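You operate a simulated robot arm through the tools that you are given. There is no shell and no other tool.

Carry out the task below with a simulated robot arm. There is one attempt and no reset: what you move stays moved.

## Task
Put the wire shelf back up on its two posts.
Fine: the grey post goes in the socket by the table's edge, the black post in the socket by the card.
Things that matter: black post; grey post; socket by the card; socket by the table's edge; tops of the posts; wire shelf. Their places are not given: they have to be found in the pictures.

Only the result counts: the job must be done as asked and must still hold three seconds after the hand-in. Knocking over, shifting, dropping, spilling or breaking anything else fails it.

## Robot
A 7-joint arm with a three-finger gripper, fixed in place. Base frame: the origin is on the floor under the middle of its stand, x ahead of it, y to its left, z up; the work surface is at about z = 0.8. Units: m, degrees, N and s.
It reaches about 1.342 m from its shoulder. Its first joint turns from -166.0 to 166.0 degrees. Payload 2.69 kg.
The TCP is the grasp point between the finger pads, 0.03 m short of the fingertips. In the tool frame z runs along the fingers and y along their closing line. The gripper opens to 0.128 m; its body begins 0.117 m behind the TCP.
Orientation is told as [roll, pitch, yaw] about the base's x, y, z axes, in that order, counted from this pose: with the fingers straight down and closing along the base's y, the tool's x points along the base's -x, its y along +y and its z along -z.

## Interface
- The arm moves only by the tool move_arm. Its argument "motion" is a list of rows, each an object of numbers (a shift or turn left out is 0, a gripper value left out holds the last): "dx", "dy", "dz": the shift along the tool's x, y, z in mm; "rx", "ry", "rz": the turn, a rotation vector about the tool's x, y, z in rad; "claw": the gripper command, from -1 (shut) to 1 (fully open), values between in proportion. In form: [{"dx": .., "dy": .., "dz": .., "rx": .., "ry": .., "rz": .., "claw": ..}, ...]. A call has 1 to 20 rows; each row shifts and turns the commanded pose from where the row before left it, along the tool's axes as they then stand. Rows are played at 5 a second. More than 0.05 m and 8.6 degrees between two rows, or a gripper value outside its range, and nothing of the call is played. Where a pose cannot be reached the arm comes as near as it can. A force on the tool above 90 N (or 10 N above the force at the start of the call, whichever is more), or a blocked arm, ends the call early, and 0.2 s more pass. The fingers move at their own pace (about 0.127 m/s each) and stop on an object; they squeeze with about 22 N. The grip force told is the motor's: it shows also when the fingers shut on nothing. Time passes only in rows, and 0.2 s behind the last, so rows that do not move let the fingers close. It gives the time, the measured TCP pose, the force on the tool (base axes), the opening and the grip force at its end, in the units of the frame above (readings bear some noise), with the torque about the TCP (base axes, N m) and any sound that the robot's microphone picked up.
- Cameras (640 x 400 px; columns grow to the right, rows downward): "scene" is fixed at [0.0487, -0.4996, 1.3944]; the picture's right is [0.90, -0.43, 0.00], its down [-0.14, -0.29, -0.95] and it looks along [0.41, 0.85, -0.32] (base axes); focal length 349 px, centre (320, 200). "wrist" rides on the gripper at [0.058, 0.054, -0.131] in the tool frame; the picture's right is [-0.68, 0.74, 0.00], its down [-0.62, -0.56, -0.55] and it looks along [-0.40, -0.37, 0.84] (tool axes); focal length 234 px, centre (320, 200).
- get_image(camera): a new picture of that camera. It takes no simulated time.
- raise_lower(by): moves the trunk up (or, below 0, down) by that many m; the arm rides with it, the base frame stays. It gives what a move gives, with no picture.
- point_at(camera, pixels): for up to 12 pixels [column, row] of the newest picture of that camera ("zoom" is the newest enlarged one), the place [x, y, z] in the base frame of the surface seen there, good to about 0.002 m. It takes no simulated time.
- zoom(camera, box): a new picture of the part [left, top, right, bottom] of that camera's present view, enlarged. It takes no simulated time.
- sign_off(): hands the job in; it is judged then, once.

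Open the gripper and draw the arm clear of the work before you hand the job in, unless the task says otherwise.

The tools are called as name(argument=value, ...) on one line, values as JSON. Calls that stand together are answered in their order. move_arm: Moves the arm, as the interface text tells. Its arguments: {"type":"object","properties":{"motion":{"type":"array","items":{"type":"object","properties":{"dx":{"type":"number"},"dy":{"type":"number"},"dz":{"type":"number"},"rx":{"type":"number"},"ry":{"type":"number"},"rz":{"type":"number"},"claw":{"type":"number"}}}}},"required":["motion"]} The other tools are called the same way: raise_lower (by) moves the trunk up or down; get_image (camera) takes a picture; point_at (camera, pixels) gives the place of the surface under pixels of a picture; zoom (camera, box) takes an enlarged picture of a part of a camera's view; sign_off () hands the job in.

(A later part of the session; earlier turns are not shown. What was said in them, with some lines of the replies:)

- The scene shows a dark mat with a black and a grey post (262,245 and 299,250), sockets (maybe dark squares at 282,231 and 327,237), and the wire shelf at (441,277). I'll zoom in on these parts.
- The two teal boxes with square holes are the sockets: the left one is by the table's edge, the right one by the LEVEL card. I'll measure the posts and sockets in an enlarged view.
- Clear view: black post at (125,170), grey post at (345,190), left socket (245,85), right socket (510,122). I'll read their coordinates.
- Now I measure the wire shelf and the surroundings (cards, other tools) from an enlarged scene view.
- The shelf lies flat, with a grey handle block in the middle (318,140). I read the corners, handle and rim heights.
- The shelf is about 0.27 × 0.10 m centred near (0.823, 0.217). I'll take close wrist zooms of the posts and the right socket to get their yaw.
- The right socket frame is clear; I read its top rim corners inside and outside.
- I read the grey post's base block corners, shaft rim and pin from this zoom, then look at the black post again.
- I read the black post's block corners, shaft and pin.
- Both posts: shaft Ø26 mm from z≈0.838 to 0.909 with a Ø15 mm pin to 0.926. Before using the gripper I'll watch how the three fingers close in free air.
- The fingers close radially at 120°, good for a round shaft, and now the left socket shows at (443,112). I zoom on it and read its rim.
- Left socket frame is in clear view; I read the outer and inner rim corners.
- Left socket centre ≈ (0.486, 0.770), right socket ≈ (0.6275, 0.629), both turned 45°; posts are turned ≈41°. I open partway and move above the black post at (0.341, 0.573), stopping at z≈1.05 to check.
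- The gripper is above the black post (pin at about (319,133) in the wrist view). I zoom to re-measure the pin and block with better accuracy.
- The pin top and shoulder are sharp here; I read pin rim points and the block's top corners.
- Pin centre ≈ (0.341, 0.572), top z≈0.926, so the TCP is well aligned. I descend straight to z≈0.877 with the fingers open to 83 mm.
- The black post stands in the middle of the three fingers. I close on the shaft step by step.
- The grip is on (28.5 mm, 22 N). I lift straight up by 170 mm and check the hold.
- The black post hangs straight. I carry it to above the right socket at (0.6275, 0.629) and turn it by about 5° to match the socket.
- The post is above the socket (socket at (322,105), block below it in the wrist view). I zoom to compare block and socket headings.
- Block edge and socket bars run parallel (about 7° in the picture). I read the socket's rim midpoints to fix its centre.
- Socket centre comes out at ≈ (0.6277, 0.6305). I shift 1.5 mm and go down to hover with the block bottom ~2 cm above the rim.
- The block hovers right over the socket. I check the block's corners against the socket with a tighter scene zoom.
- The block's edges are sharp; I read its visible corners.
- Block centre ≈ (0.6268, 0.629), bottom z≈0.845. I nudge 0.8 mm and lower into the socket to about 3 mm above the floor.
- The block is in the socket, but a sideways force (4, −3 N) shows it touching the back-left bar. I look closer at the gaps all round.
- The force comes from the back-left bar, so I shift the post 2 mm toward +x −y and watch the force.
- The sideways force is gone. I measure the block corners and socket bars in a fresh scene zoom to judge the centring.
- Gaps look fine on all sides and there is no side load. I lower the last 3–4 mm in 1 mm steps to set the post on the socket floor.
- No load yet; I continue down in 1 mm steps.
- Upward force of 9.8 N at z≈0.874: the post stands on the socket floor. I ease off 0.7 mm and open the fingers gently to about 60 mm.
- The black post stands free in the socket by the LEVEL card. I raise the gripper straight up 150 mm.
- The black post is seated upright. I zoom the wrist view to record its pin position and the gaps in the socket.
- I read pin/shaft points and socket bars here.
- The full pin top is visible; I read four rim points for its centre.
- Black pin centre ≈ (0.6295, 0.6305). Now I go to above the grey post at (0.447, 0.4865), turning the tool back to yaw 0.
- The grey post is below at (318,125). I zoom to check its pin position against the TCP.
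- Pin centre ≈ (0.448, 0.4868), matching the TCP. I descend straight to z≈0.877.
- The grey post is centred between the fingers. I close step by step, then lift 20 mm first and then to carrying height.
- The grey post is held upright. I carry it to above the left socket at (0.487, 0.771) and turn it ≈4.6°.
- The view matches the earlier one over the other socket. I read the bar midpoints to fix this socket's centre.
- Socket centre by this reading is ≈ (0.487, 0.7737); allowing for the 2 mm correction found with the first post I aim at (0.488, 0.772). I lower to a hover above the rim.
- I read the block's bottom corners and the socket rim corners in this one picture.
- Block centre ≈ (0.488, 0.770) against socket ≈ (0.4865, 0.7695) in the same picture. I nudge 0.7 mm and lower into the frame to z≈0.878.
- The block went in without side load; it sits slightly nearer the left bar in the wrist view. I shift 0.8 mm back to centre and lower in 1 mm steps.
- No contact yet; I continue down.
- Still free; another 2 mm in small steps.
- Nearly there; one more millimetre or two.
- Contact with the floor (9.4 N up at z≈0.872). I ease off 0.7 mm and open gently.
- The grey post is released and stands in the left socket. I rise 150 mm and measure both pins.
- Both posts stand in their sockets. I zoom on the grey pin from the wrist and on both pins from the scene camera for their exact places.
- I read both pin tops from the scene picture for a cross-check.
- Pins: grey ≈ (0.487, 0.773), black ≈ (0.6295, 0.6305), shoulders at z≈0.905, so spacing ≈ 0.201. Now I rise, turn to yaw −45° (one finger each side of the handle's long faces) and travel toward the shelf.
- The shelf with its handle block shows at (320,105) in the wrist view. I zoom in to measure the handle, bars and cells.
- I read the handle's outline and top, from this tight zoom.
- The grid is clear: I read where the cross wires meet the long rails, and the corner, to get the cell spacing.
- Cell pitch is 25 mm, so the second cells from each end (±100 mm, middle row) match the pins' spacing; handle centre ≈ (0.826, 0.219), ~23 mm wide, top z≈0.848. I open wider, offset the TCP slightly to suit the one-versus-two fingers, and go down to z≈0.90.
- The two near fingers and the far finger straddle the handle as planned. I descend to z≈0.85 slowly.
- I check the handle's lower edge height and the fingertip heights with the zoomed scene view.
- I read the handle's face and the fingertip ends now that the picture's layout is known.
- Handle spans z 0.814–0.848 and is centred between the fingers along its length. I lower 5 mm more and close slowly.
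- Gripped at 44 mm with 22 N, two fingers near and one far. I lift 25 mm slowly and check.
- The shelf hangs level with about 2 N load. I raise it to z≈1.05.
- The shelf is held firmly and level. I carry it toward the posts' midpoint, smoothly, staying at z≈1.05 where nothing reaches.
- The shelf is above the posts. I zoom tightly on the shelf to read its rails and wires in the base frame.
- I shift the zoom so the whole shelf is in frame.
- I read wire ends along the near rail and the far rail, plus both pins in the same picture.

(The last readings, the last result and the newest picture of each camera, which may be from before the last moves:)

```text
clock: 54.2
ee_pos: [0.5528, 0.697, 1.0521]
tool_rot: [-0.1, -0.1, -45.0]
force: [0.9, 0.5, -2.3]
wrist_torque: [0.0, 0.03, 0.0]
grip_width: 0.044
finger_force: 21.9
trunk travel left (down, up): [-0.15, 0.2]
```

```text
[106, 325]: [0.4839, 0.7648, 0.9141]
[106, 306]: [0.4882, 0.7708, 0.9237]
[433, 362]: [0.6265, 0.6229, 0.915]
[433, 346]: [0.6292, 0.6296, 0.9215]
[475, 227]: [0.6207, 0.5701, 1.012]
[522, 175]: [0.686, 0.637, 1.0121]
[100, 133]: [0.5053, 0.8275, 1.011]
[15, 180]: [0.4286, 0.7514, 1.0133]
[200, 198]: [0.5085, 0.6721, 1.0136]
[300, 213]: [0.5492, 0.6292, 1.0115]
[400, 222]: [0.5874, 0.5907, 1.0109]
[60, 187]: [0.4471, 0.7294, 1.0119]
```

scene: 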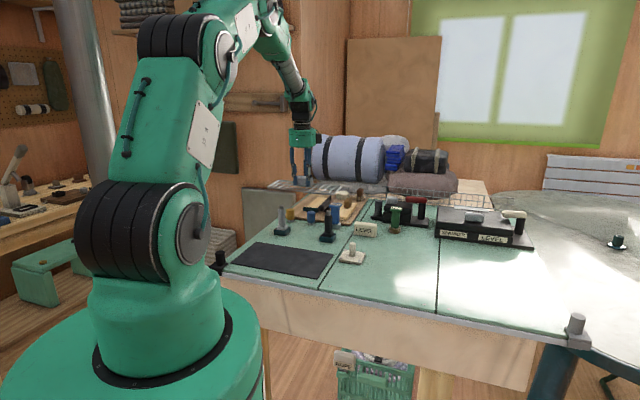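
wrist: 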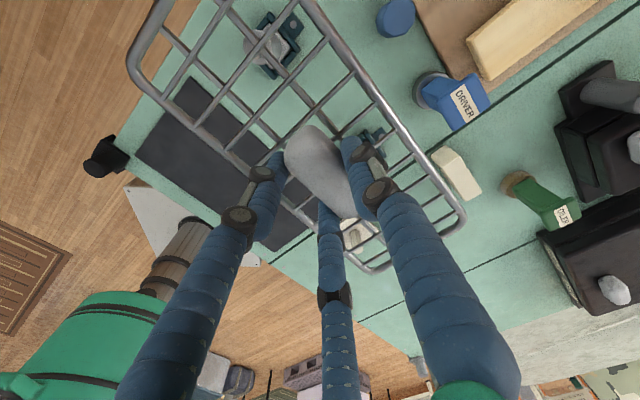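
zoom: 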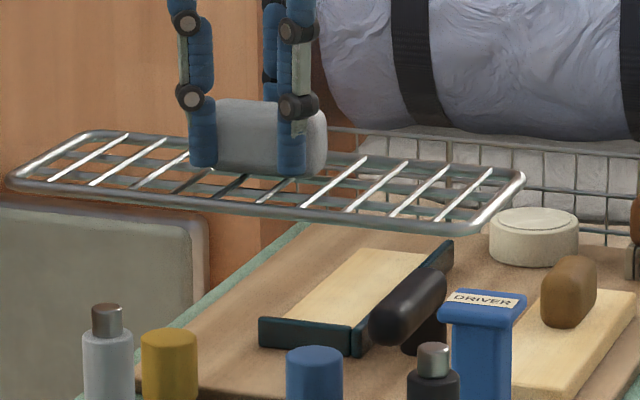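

Scene readings put the shelf's centre ≈4.7 mm off the pins' midpoint along its length (toward the card side). I cross-check with the wrist camera before correcting.

zoom(camera="wrist", box=[120, 0, 350, 170])

zoom(camera="wrist", box=[330, 90, 480, 280])

```text
2.35 times, centred on (235, 85) of wrist
```

zoom: 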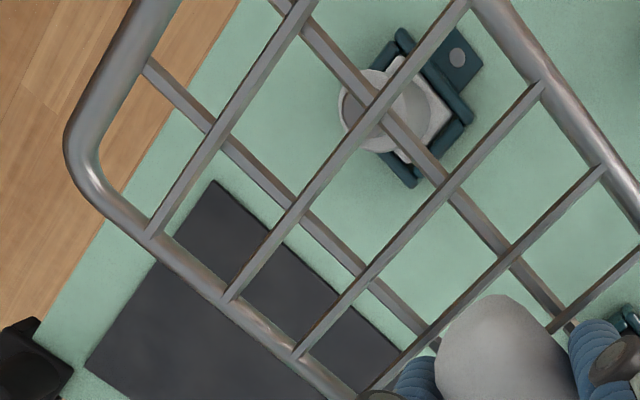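

```text
2.11 times, centred on (405, 185) of wrist
```

zoom: 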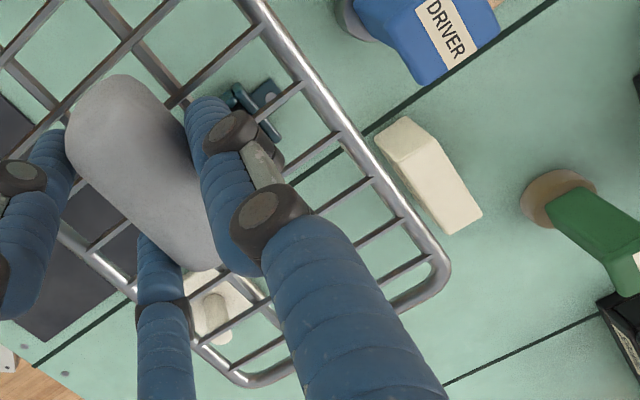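

I read wire-to-rail junctions in the second zoom now, then in the first.

point_at(camera="zoom", pixels=[[428, 259], [400, 221], [369, 180], [337, 136], [301, 86], [262, 22], [195, 343], [228, 375], [435, 260]])

zoom(camera="wrist", box=[120, 0, 350, 170])

point_at(camera="zoom", pixels=[[150, 233], [228, 298], [300, 353], [540, 88], [602, 168], [217, 132], [300, 205], [370, 270], [307, 5], [378, 100], [455, 180], [515, 250]])

```text
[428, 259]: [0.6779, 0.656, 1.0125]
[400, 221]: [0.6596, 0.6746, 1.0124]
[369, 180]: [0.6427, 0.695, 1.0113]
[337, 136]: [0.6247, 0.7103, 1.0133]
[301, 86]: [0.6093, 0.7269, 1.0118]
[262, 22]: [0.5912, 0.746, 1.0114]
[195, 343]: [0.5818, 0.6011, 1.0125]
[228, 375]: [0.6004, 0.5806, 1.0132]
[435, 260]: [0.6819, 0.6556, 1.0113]
```

```text
2.35 times, centred on (235, 85) of wrist
```

zoom: 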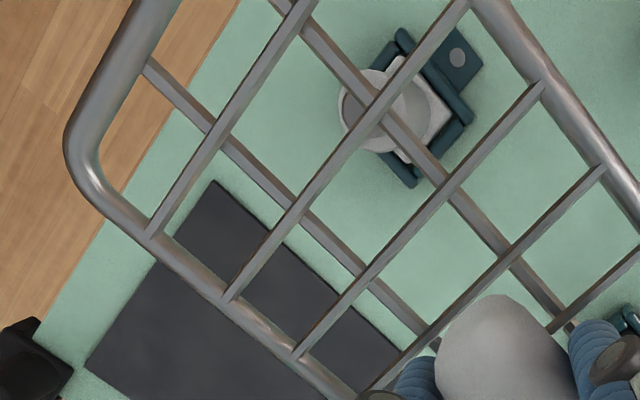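

```text
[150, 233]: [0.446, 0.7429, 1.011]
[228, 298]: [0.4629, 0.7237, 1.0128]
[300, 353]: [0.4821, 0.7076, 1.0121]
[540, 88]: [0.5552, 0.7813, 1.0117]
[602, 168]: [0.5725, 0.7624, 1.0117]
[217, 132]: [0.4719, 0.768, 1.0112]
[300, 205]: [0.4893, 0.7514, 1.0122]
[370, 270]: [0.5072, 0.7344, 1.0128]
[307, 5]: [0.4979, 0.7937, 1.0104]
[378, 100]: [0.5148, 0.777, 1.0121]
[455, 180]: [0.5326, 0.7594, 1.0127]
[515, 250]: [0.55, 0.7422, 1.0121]
```

Both cameras agree: shift the shelf ≈4.2 mm along its length toward the grey post and ≈1 mm back. I correct and lower to z≈0.985, about 2 cm above the pins.

move_arm(motion=[{"dx": 2.1, "dy": -0.5, "dz": 10}, {"dx": 2.1, "dy": -0.5, "dz": 15}, {"dz": 20}, {"dz": 14}, {"dz": 8}, {}])

zoom(camera="scene", box=[266, 180, 358, 240])

get_image(camera="wrist")

```text
clock: 55.6
ee_pos: [0.5497, 0.6994, 0.9842]
tool_rot: [0.0, 0.0, -45.0]
force: [0.4, 0.1, -2.0]
wrist_torque: [-0.01, 0.0, -0.02]
grip_width: 0.044
finger_force: 22.1
trunk travel left (down, up): [-0.15, 0.2]
```

```text
6.67 times, centred on (312, 210) of scene
```

zoom: 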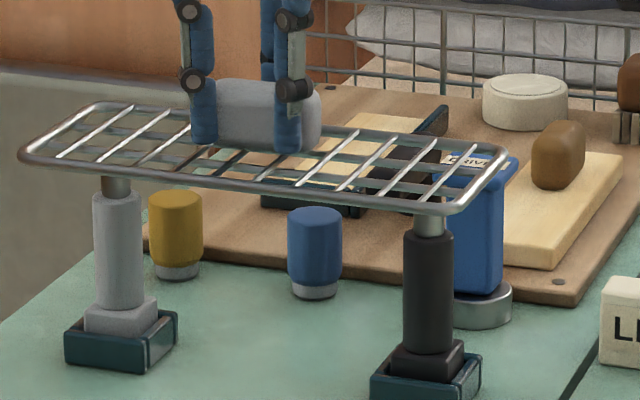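

```text
taken
```

wrist: 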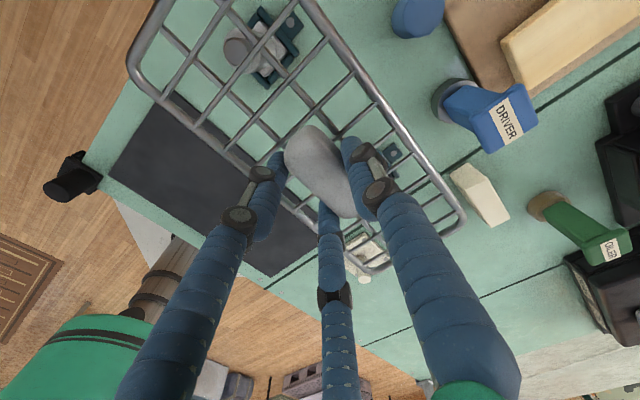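

The grey pin shows through the shelf at (240,52). I zoom on that end and measure pin against the cell's wires.

zoom(camera="wrist", box=[170, 0, 314, 90])

```text
4.44 times, centred on (242, 45) of wrist
```

zoom: 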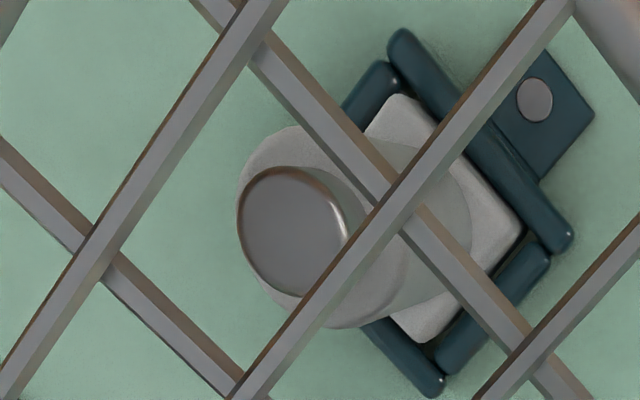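

I read pin-top rim points and the four wire crossings around the pin's cell.

point_at(camera="zoom", pixels=[[292, 228], [243, 228], [343, 232], [292, 172], [295, 292], [95, 252], [255, 38], [397, 205], [247, 383], [170, 145], [320, 295], [517, 355]])

zoom(camera="scene", box=[270, 190, 310, 215])

zoom(camera="scene", box=[310, 195, 350, 220])

```text
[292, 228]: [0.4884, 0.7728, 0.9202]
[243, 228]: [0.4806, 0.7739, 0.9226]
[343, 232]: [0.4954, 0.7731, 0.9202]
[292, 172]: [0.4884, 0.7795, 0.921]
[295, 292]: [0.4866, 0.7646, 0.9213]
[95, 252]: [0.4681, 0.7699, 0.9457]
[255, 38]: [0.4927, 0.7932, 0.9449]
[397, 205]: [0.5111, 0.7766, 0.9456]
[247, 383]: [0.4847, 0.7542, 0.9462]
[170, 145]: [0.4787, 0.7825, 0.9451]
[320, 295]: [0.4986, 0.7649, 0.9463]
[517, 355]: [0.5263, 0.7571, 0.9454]
```

```text
16.00 times, centred on (290, 202) of scene
```

zoom: 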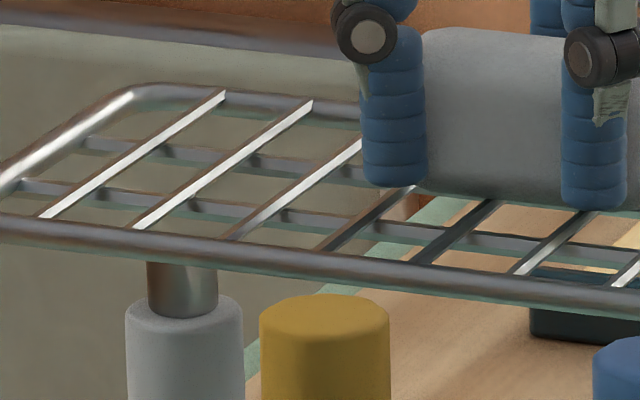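

```text
16.00 times, centred on (330, 208) of scene
```

zoom: 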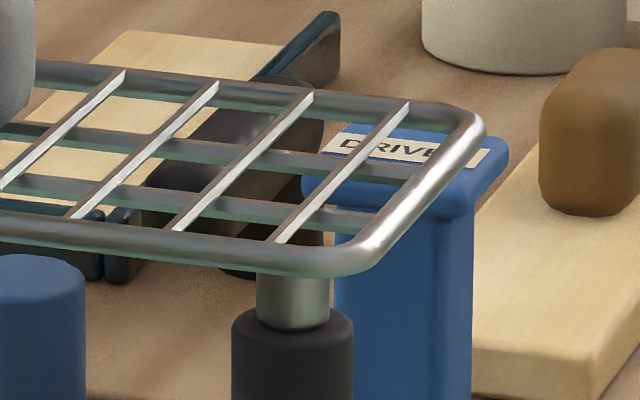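

Grey pin lies at the centre of its cell (within ~1 mm both ways), and in the scene zooms both pins line up with the second cells from the ends. I lower gently so the pins enter.

move_arm(motion=[{"dy": -0.7, "dz": 6}, {"dz": 6}, {"dz": 5}, {"dz": 4}, {"dz": 3}, {}])

zoom(camera="scene", box=[266, 185, 358, 235])

zoom(camera="wrist", box=[170, 0, 314, 90])

```text
clock: 57.0
ee_pos: [0.5503, 0.6988, 0.9613]
tool_rot: [0.1, 0.1, -45.0]
force: [-1.1, 0.0, -2.2]
wrist_torque: [0.02, 0.0, -0.02]
grip_width: 0.0439
finger_force: 21.7
trunk travel left (down, up): [-0.15, 0.2]
```

```text
6.96 times, centred on (312, 210) of scene
```

zoom: 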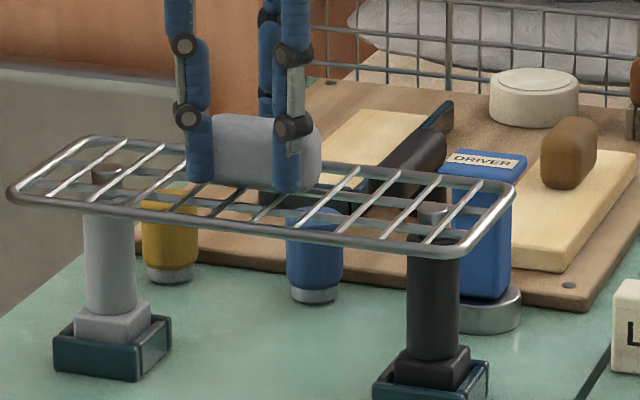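

```text
4.44 times, centred on (242, 45) of wrist
```

zoom: 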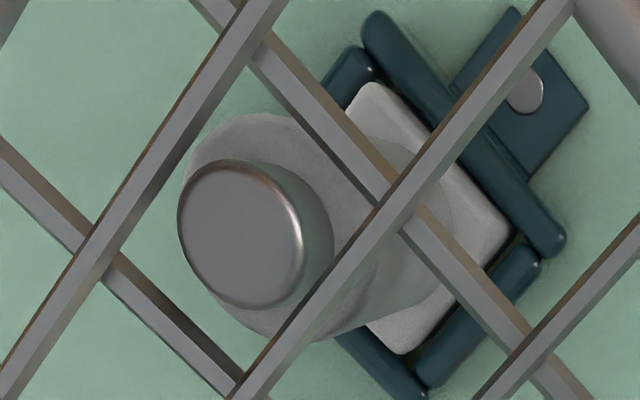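

Both pin tops are inside their cells and centred; forces are only the shelf's weight. I continue down in 2 mm steps.

move_arm(motion=[{"dz": 2}, {"dz": 2}, {"dz": 2}, {"dz": 2}, {}])

zoom(camera="scene", box=[266, 185, 358, 235])

```text
clock: 58.2
ee_pos: [0.5503, 0.6979, 0.952]
tool_rot: [0.0, 0.0, -45.0]
force: [0.2, -0.4, -1.7]
wrist_torque: [-0.03, 0.01, -0.02]
grip_width: 0.0441
finger_force: 22.1
trunk travel left (down, up): [-0.15, 0.2]
```

```text
6.96 times, centred on (312, 210) of scene
```

zoom: 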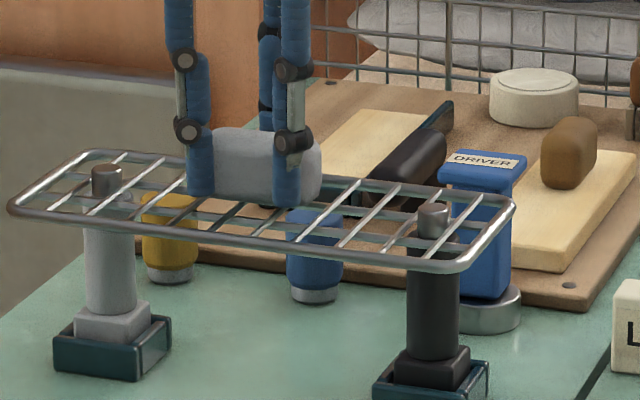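

Pins now stick up through the second cells on both ends. I go on in 1 mm steps until the shelf bears on the shoulders.

move_arm(motion=[{"dz": 1}, {"dz": 1}, {}])

```text
clock: 59.0
ee_pos: [0.5505, 0.6983, 0.9517]
tool_rot: [0.1, 0.0, -45.0]
force: [-0.6, -0.9, 5.1]
wrist_torque: [-0.03, -0.14, -0.01]
grip_width: 0.0439
finger_force: 21.9
trunk travel left (down, up): [-0.15, 0.2]
```

The load reversed to +5 N with little torque, so both shoulders carry the shelf. I look closely at both ends before letting go.

zoom(camera="scene", box=[264, 195, 312, 225])

zoom(camera="scene", box=[306, 200, 354, 230])

zoom(camera="wrist", box=[170, 0, 314, 90])

```text
13.33 times, centred on (288, 210) of scene
```

zoom: 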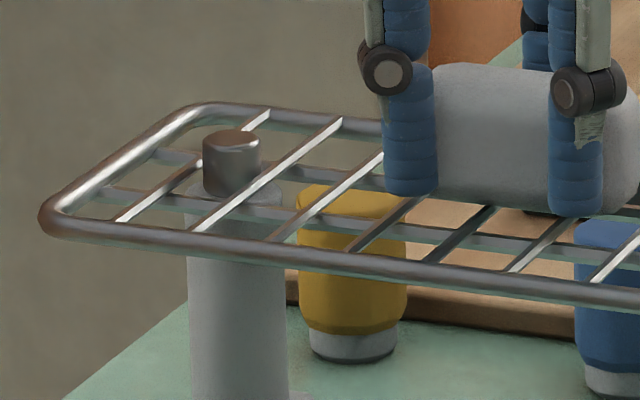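

```text
13.33 times, centred on (330, 215) of scene
```

zoom: 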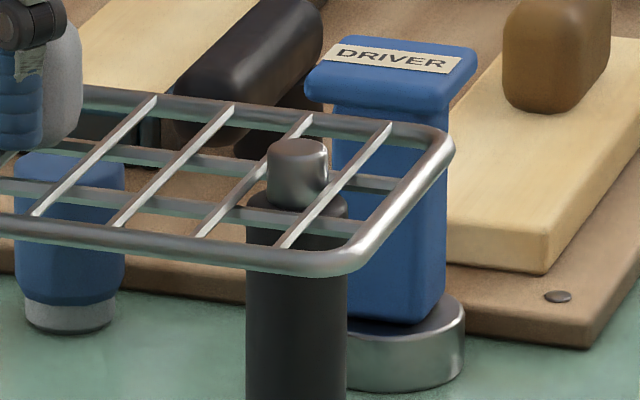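

```text
4.44 times, centred on (242, 45) of wrist
```

zoom: 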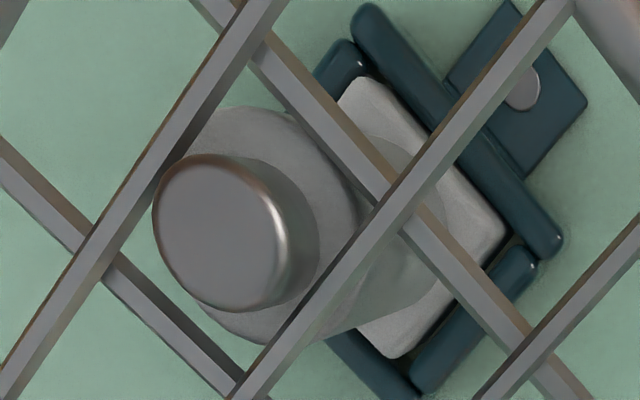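

Both pins stand within their cells and the wires sit on the shoulders. I open the fingers slowly to release the shelf.

move_arm(motion=[{"dz": -0.3}, {"claw": -0.3}, {"claw": -0.25}, {"claw": -0.15}, {"claw": 0.0}, {"claw": 0.2}, {"claw": 0.4}, {}])

zoom(camera="scene", box=[256, 175, 368, 245])

get_image(camera="wrist")

```text
clock: 60.8
ee_pos: [0.5502, 0.698, 0.9505]
tool_rot: [0.0, 0.0, -45.0]
force: [0.8, -0.2, 0.9]
wrist_torque: [0.02, -0.01, 0.0]
grip_width: 0.0896
finger_force: 0.1
trunk travel left (down, up): [-0.15, 0.2]
```

```text
5.71 times, centred on (312, 210) of scene
```

zoom: 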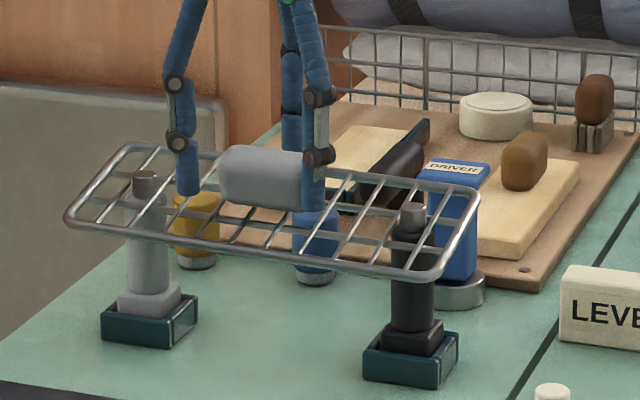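

```text
taken
```

wrist: 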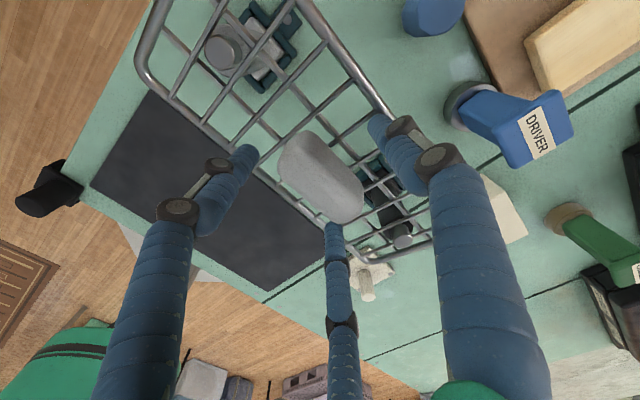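

The shelf stays on the posts with the fingers clear of the handle. I check that it sits level by reading heights around its rim.

zoom(camera="scene", box=[264, 190, 356, 235])

```text
6.96 times, centred on (310, 212) of scene
```

zoom: 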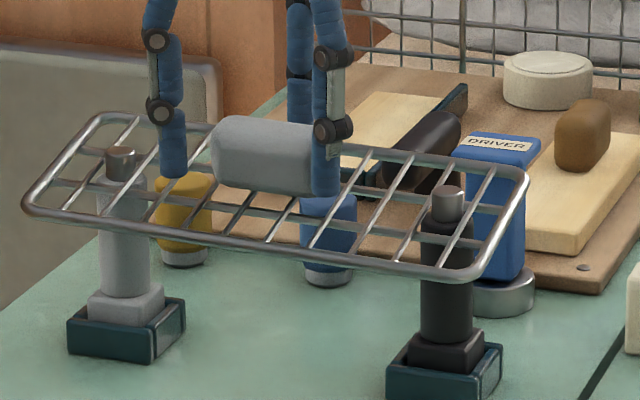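

I read rim heights on near and far rails at both ends.

point_at(camera="zoom", pixels=[[65, 212], [200, 232], [330, 254], [440, 272], [115, 115], [195, 127], [400, 155], [490, 168], [28, 200], [522, 185], [120, 150], [446, 190]])

```text
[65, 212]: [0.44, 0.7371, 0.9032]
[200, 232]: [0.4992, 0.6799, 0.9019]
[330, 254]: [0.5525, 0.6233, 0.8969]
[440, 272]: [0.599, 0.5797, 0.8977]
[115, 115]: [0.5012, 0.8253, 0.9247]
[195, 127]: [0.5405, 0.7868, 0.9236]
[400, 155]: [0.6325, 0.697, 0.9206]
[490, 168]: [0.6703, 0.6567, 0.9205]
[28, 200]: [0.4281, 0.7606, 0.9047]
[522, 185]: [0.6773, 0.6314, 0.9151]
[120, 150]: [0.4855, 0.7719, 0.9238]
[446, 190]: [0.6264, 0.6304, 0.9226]
```

The near rail reads z≈0.90 and the far rail ≈0.923, so the shelf has tipped about 13° toward the near side. I look closely at how it bears on each post before doing anything.

zoom(camera="scene", box=[266, 197, 302, 221])

zoom(camera="scene", box=[312, 205, 348, 232])

zoom(camera="wrist", box=[160, 0, 304, 90])

zoom(camera="wrist", box=[250, 120, 450, 270])

```text
16.00 times, centred on (284, 209) of scene
```

zoom: 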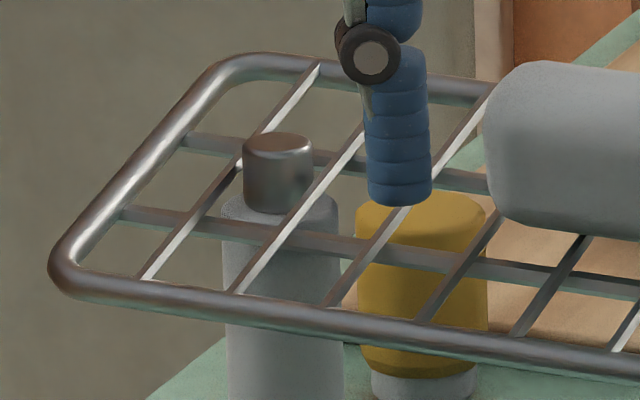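

```text
14.81 times, centred on (330, 218) of scene
```

zoom: 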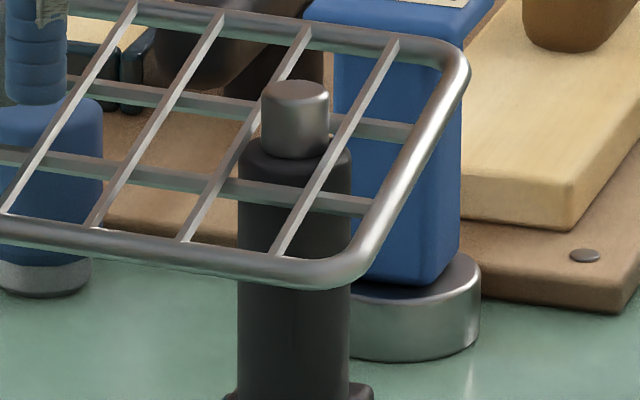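

```text
4.44 times, centred on (232, 45) of wrist
```

zoom: 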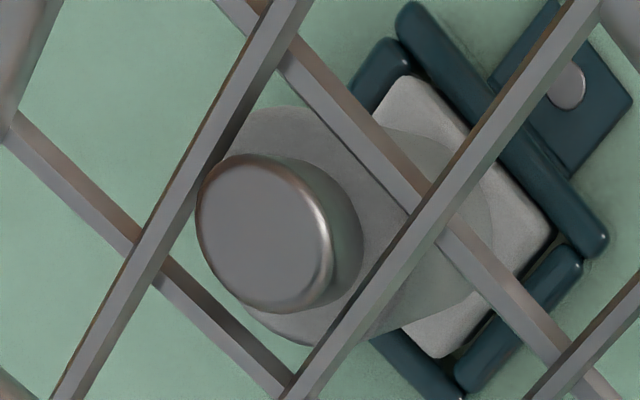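

```text
2.67 times, centred on (350, 195) of wrist
```

zoom: 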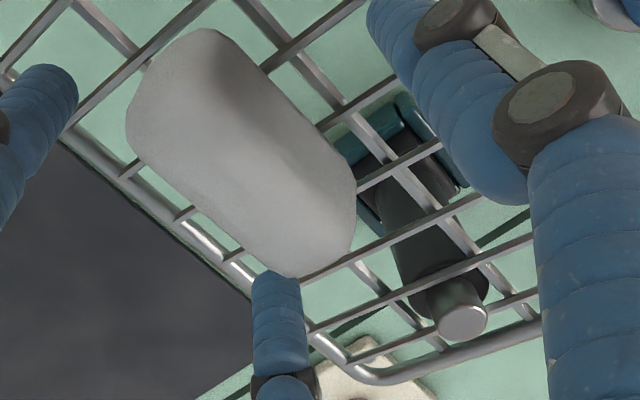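

The shelf leans toward the near side about its narrow seat on the shoulders, possibly still moving. I close again at once on the handle to catch and upright it, then I can re-seat it better balanced.

move_arm(motion=[{"claw": -0.1}, {"claw": -0.25}, {"claw": -0.4}, {"claw": -1}, {"claw": -1}, {"claw": -1}])

zoom(camera="scene", box=[264, 190, 356, 235])

get_image(camera="wrist")

```text
clock: 62.2
ee_pos: [0.5493, 0.6987, 0.9507]
tool_rot: [0.0, 0.0, -44.9]
force: [0.4, -0.2, 0.4]
wrist_torque: [-0.07, -0.04, -0.07]
grip_width: 0.0439
finger_force: 21.8
trunk travel left (down, up): [-0.15, 0.2]
```

```text
6.96 times, centred on (310, 212) of scene
```

zoom: 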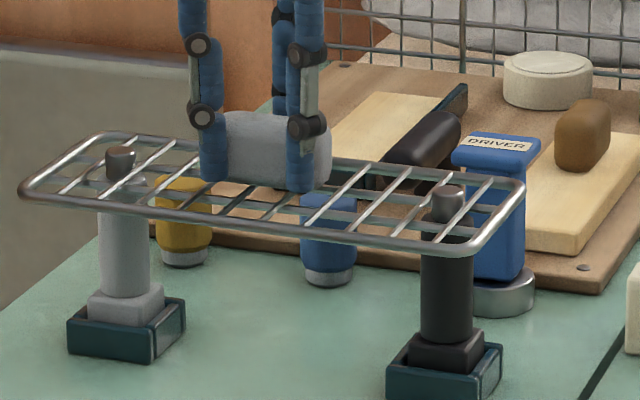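

```text
taken
```

wrist: 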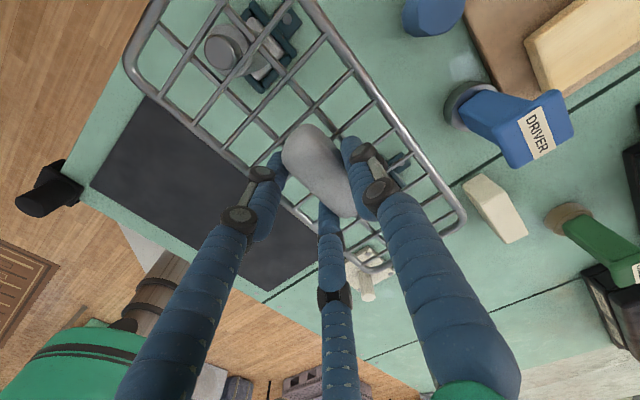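

The shelf is caught and level again. I measure rails and pins in this same picture to find the sideways offset.

point_at(camera="zoom", pixels=[[65, 202], [200, 217], [330, 233], [440, 246], [100, 137], [170, 143], [400, 168], [490, 178], [118, 165], [446, 205], [22, 187], [524, 188]])

zoom(camera="scene", box=[266, 197, 302, 221])

zoom(camera="scene", box=[312, 205, 348, 229])

```text
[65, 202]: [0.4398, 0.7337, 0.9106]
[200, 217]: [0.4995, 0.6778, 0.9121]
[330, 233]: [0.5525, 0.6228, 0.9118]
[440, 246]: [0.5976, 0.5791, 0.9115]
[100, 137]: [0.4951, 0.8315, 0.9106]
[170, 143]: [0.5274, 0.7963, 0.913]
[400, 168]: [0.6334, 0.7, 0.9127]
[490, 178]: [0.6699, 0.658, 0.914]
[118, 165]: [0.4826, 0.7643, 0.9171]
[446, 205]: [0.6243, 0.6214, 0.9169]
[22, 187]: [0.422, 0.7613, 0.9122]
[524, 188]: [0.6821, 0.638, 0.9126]
```

```text
16.00 times, centred on (284, 209) of scene
```

zoom: 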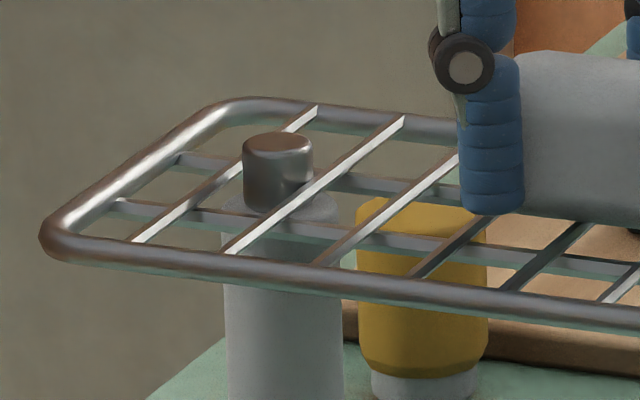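

```text
16.00 times, centred on (330, 217) of scene
```

zoom: 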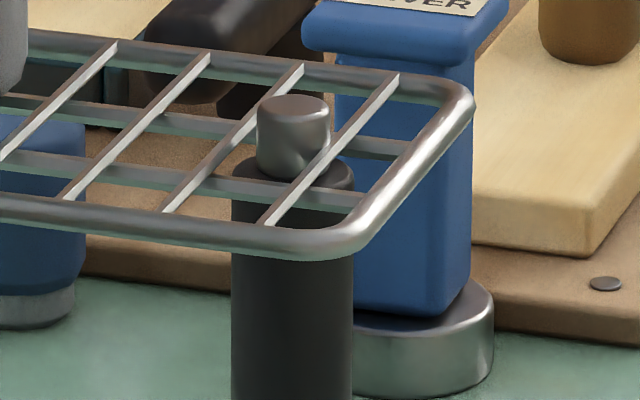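

By the scene camera the rails are centred on the pins. I cross-check with the wrist camera at the grey pin, now that pin top and wires are nearly at one height.

zoom(camera="wrist", box=[160, 0, 304, 90])

zoom(camera="wrist", box=[340, 130, 480, 290])

```text
4.44 times, centred on (232, 45) of wrist
```

zoom: 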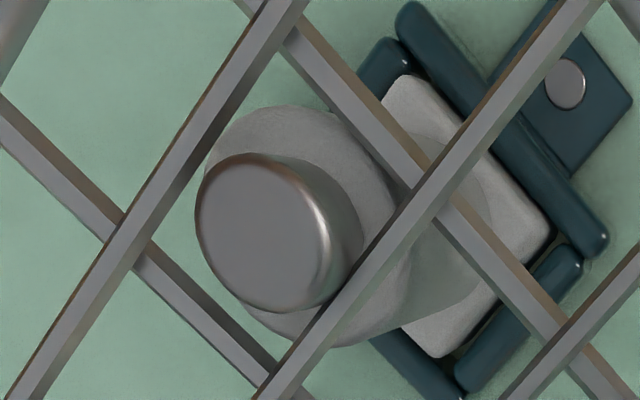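

```text
2.50 times, centred on (410, 210) of wrist
```

zoom: 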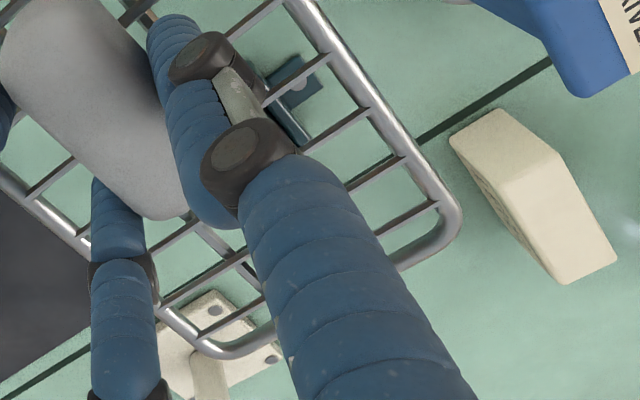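

I read pin rim and the four crossings of its cell again from the grey-end zoom.

zoom(camera="wrist", box=[160, 0, 304, 90])

point_at(camera="zoom", pixels=[[262, 232], [202, 215], [322, 250], [250, 160], [280, 305], [127, 240], [283, 18], [432, 205], [282, 378], [228, 100], [340, 310], [200, 135]])

```text
4.44 times, centred on (232, 45) of wrist
```

zoom: 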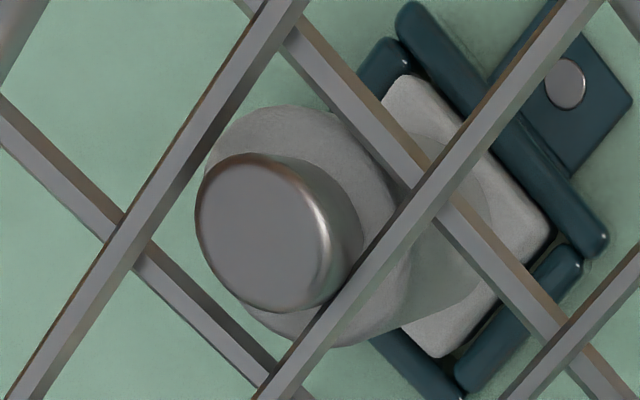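

```text
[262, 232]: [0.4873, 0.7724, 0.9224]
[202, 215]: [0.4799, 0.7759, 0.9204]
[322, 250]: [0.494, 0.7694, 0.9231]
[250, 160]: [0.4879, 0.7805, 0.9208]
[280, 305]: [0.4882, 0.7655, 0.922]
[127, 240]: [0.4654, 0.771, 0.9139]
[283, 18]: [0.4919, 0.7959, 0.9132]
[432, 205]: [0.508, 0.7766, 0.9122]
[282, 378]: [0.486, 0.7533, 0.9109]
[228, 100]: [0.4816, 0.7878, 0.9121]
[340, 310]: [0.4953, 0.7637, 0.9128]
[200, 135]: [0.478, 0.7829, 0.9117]
```

Row and pins agree within ~1.5 mm sideways, so the tipping comes from the wires sitting only on the shoulders' rounded rims (cell-centred). I lift 1.5 mm and slide the shelf 3 mm along its length so one wire per post sits well onto each flat shoulder.

move_arm(motion=[{"dz": -1}, {"dz": -1}, {"dx": -1}, {"dx": -1}, {"dx": -1}, {}])

zoom(camera="wrist", box=[160, 0, 304, 90])

zoom(camera="scene", box=[312, 205, 348, 229])

zoom(camera="scene", box=[266, 197, 302, 221])

```text
clock: 63.6
ee_pos: [0.5525, 0.6961, 0.9519]
tool_rot: [0.0, 0.0, -44.9]
force: [-0.3, 0.0, 0.4]
wrist_torque: [0.01, 0.01, 0.0]
grip_width: 0.044
finger_force: 22.4
trunk travel left (down, up): [-0.15, 0.2]
```

```text
4.44 times, centred on (232, 45) of wrist
```

zoom: 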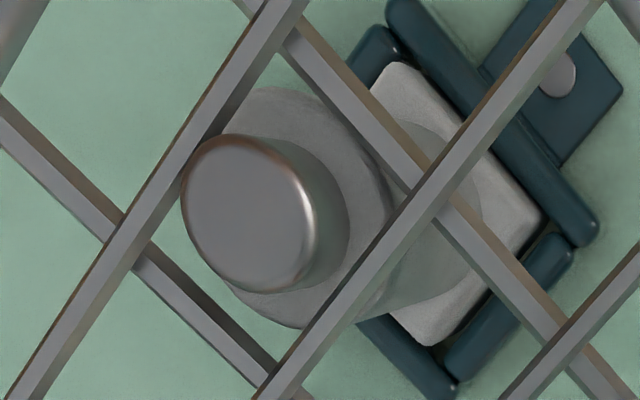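

```text
16.00 times, centred on (330, 217) of scene
```

zoom: 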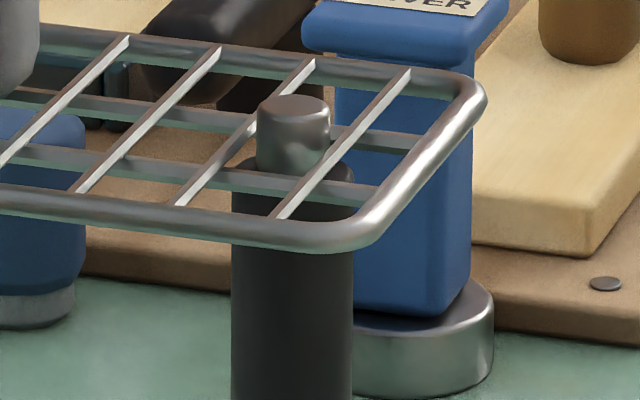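

```text
16.00 times, centred on (284, 209) of scene
```

zoom: 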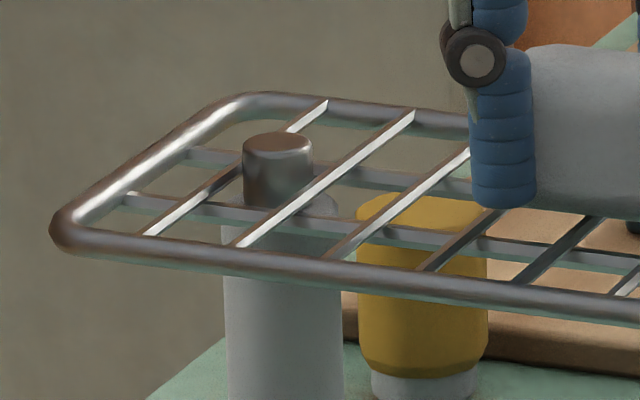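

No contact yet; I slide one more millimetre and a half, watching the force for the wire touching the pin.

move_arm(motion=[{"dx": -0.75}, {"dx": -0.75}, {}])

zoom(camera="wrist", box=[160, 0, 304, 90])

point_at(camera="zoom", pixels=[[127, 240], [283, 18], [432, 205], [282, 378], [228, 100], [340, 310], [240, 210], [185, 195], [305, 225], [230, 140], [250, 280]])

```text
clock: 64.4
ee_pos: [0.553, 0.6962, 0.9518]
tool_rot: [-0.1, -0.1, -45.0]
force: [0.1, -0.1, -1.0]
wrist_torque: [0.0, 0.0, -0.01]
grip_width: 0.0438
finger_force: 22.3
trunk travel left (down, up): [-0.15, 0.2]
```

```text
4.44 times, centred on (232, 45) of wrist
```

zoom: 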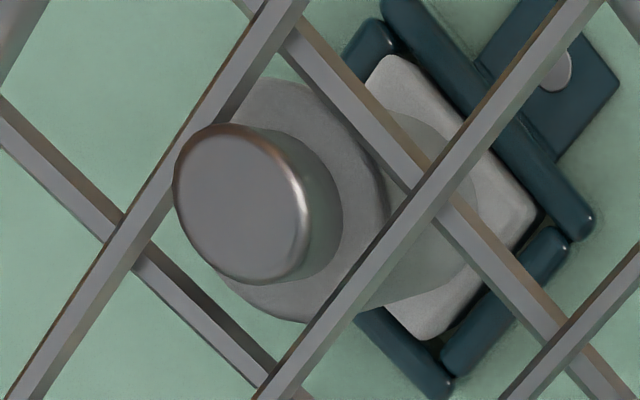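

```text
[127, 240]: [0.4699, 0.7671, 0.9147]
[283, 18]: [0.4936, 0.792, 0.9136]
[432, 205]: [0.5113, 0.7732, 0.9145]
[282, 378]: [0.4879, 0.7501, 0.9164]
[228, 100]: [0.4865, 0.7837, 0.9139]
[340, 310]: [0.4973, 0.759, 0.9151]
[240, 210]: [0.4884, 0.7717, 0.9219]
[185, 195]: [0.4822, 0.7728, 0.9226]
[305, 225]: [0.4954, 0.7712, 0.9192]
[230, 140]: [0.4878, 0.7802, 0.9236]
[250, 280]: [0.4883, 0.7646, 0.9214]
```

Now each pin is ≈10 mm from one wire (w1 at grey, w9 at black), so those wires rest well onto the flats, and sideways it is centred within 1 mm. I lower until it bears.

move_arm(motion=[{"dz": 1}, {"dz": 0.7}, {}])

```text
clock: 65.2
ee_pos: [0.5534, 0.6951, 0.9497]
tool_rot: [-0.1, 0.0, -45.1]
force: [-0.3, 0.1, -2.6]
wrist_torque: [0.0, 0.06, 0.02]
grip_width: 0.0437
finger_force: 21.8
trunk travel left (down, up): [-0.15, 0.2]
```

Not bearing yet (−2.6 N is its own weight). I go on in 0.7 mm steps.

move_arm(motion=[{"dz": 0.7}, {"dz": 0.5}, {}])

```text
clock: 66.0
ee_pos: [0.5542, 0.6951, 0.9493]
tool_rot: [-0.1, 0.0, -45.0]
force: [-0.2, 0.3, 3.6]
wrist_torque: [0.05, -0.01, -0.06]
grip_width: 0.044
finger_force: 22.2
trunk travel left (down, up): [-0.15, 0.2]
```

It bears with ≈5.6 N. I ease 0.4 mm and open only slightly (to ≈49 mm) so the fingers still guard the handle, then check for tipping.

move_arm(motion=[{"dz": -0.4}, {"claw": -0.27}, {"claw": -0.23}, {}, {}])

zoom(camera="scene", box=[264, 190, 356, 235])

point_at(camera="zoom", pixels=[[65, 200], [200, 214], [330, 230], [440, 243], [105, 135], [175, 140], [410, 166], [495, 176]])

```text
clock: 67.2
ee_pos: [0.553, 0.6953, 0.9501]
tool_rot: [-0.1, -0.1, -45.1]
force: [0.7, -0.1, -0.7]
wrist_torque: [0.0, 0.04, 0.02]
grip_width: 0.049
finger_force: 0.0
trunk travel left (down, up): [-0.15, 0.2]
```

```text
6.96 times, centred on (310, 212) of scene
```

zoom: 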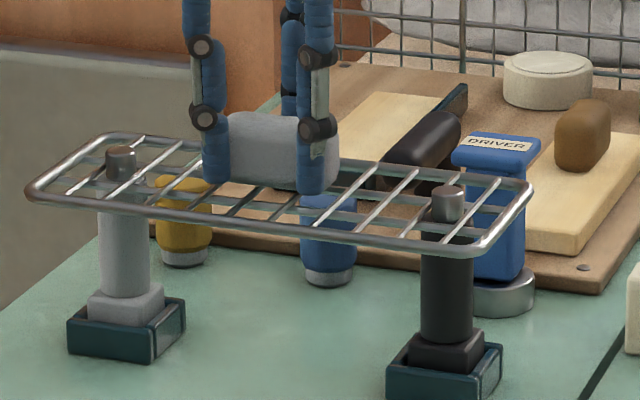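

```text
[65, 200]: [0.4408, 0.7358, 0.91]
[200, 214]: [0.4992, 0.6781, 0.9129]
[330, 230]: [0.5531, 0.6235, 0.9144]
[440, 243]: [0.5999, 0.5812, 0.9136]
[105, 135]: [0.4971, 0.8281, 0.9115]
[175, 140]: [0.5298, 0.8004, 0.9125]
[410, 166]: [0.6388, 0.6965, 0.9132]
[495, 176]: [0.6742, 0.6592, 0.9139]
```

Still level: rails read ≈0.913 both near and far. I open a bit more, to ≈56 mm, and check again.

move_arm(motion=[{"claw": -0.18}, {"claw": -0.12}, {}, {}])

zoom(camera="scene", box=[264, 190, 356, 235])

point_at(camera="zoom", pixels=[[65, 202], [200, 216], [330, 232], [440, 245], [105, 135], [175, 140], [410, 166], [495, 176]])

```text
clock: 68.2
ee_pos: [0.5525, 0.694, 0.9505]
tool_rot: [0.1, 0.0, -45.0]
force: [-0.2, 0.5, 0.0]
wrist_torque: [0.01, -0.01, 0.0]
grip_width: 0.0566
finger_force: 0.1
trunk travel left (down, up): [-0.15, 0.2]
```

```text
6.96 times, centred on (310, 212) of scene
```

zoom: 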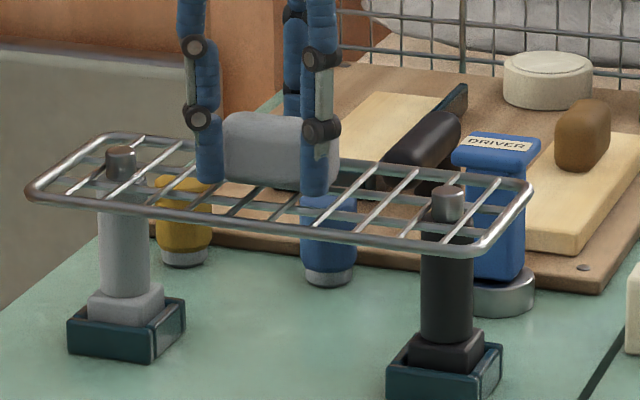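

```text
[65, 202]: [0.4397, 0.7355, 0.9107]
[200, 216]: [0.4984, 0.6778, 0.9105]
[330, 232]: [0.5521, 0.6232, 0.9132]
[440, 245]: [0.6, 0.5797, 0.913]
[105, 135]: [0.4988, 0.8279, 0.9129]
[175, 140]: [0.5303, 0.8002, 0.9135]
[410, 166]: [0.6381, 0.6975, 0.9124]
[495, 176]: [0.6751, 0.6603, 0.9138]
```

The shelf has not moved. I open further to ≈77 mm and check again.

move_arm(motion=[{"claw": -0.02}, {"claw": 0.1}, {"claw": 0.2}, {}, {}])

zoom(camera="scene", box=[264, 190, 356, 235])

point_at(camera="zoom", pixels=[[65, 202], [200, 216], [330, 232], [440, 245], [105, 135], [175, 140], [410, 166], [495, 176]])

get_image(camera="wrist")

```text
clock: 69.4
ee_pos: [0.5531, 0.6962, 0.9512]
tool_rot: [0.0, 0.0, -45.0]
force: [-0.5, -0.5, 0.3]
wrist_torque: [0.01, 0.03, -0.03]
grip_width: 0.0767
finger_force: 0.0
trunk travel left (down, up): [-0.15, 0.2]
```

```text
6.96 times, centred on (310, 212) of scene
```

zoom: 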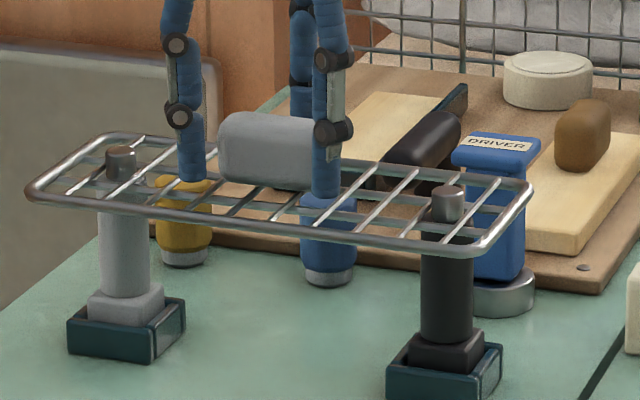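

```text
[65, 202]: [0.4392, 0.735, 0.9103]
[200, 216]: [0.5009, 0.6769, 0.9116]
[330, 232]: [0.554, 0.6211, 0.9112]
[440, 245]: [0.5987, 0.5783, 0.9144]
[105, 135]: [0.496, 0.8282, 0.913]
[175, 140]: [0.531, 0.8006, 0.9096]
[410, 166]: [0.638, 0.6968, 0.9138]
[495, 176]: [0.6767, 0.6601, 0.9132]
```

```text
taken
```

wrist: 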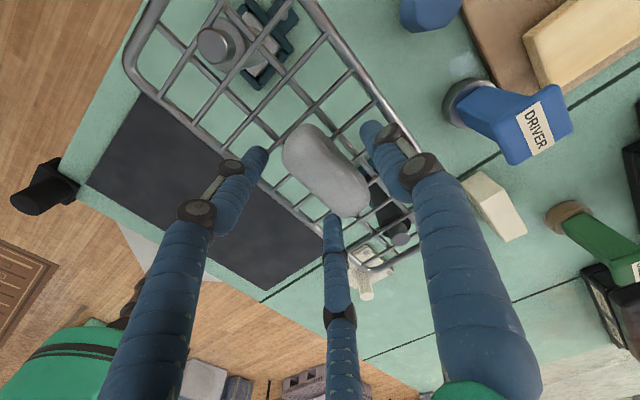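

The shelf rests level with the fingers free of the handle. I open a little more and raise the gripper straight up, slowly at first.

move_arm(motion=[{"claw": 0.35}, {"claw": 0.45}, {"dz": -5}, {"dz": -10}, {"dz": -15}, {"dz": -25}, {"dz": -35}, {"dz": -35}, {"dz": -35}, {}])

zoom(camera="scene", box=[264, 190, 356, 235])

point_at(camera="zoom", pixels=[[65, 202], [200, 216], [330, 232], [440, 245], [105, 135], [175, 140], [410, 166], [495, 176]])

get_image(camera="wrist")

```text
clock: 71.6
ee_pos: [0.5531, 0.6953, 1.1098]
tool_rot: [0.0, 0.0, -45.0]
force: [-0.5, -0.3, -0.8]
wrist_torque: [0.03, -0.03, 0.0]
grip_width: 0.0926
finger_force: 0.0
trunk travel left (down, up): [-0.15, 0.2]
```

```text
6.96 times, centred on (310, 212) of scene
```

zoom: 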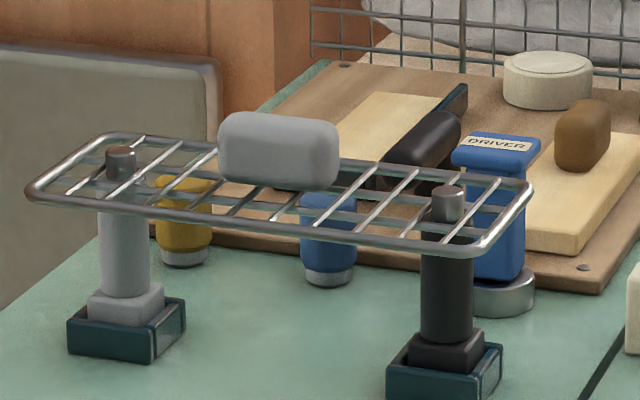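

```text
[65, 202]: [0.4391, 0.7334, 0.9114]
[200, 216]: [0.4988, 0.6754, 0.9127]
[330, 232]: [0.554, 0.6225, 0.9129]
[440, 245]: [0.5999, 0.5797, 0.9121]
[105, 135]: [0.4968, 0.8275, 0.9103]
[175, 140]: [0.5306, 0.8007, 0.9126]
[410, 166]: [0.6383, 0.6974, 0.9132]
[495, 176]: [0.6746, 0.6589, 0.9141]
```

```text
taken
```

wrist: 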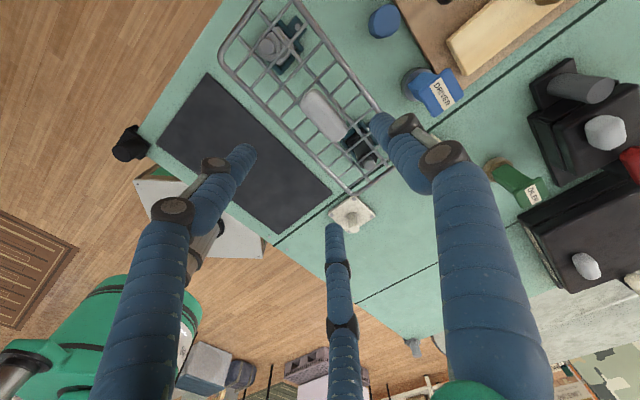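

The shelf stands level on both posts by itself (all rails z≈0.911–0.914). I draw the arm up and back, clear of the work, and let a couple of seconds pass.

move_arm(motion=[{"dz": -35}, {"dz": -35}, {"dz": -30, "dy": -15}, {"dy": -35}, {"dy": -35}, {"dy": -35}, {"dy": -30}, {"dy": -15}, {}, {}, {}, {}, {}, {}, {}, {}, {}])

get_image(camera="scene")

zoom(camera="scene", box=[220, 180, 380, 280])

get_image(camera="wrist")

```text
clock: 75.2
ee_pos: [0.4355, 0.5793, 1.2111]
tool_rot: [-0.1, 0.1, -44.9]
force: [0.3, -0.1, -0.7]
wrist_torque: [0.02, 0.0, 0.02]
grip_width: 0.0928
finger_force: 0.1
trunk travel left (down, up): [-0.15, 0.2]
```

```text
taken
```

scene: 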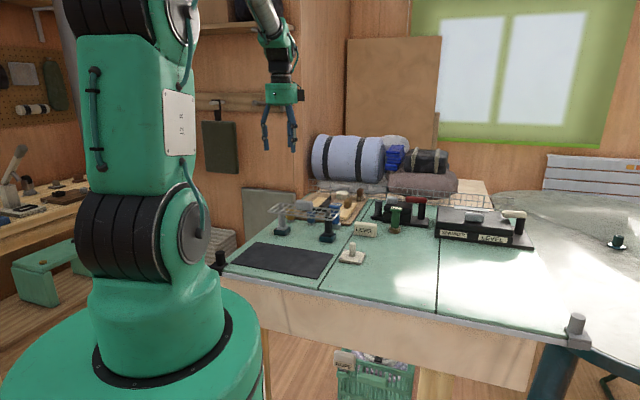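

```text
4.00 times, centred on (300, 230) of scene
```

zoom: 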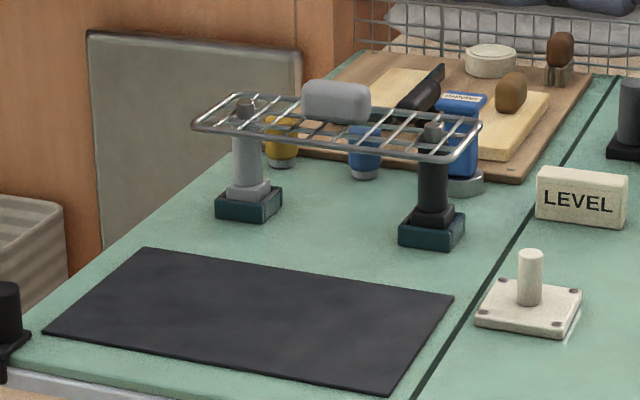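

```text
taken
```

wrist: 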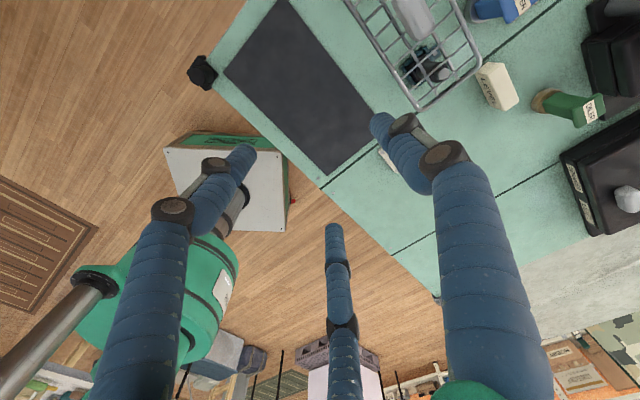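

After more than three seconds with the arm away, the grey post stands in the socket by the table's edge. The black post stands in the socket by the LEVEL card, the shelf sits level on both with the pins through its cells, and everything else looks unmoved. The gripper is open and clear, so I hand the job in.

sign_off()

```text
The job is handed in.
```

The wire shelf is back up on its two posts and the job is handed in. The grey post is in the socket by the table's edge, and the black post is in the socket by the LEVEL card.

The shelf sits level, with both post pins through its second cells from the ends. On the first release it tipped about 13° toward the near side. I caught it with the gripper, slid it about 4.5 mm along its length so the wires rest on the flat shoulders, and released it again.

After that it stayed level for several seconds with the arm drawn clear. Nothing else on the table appears to have moved.
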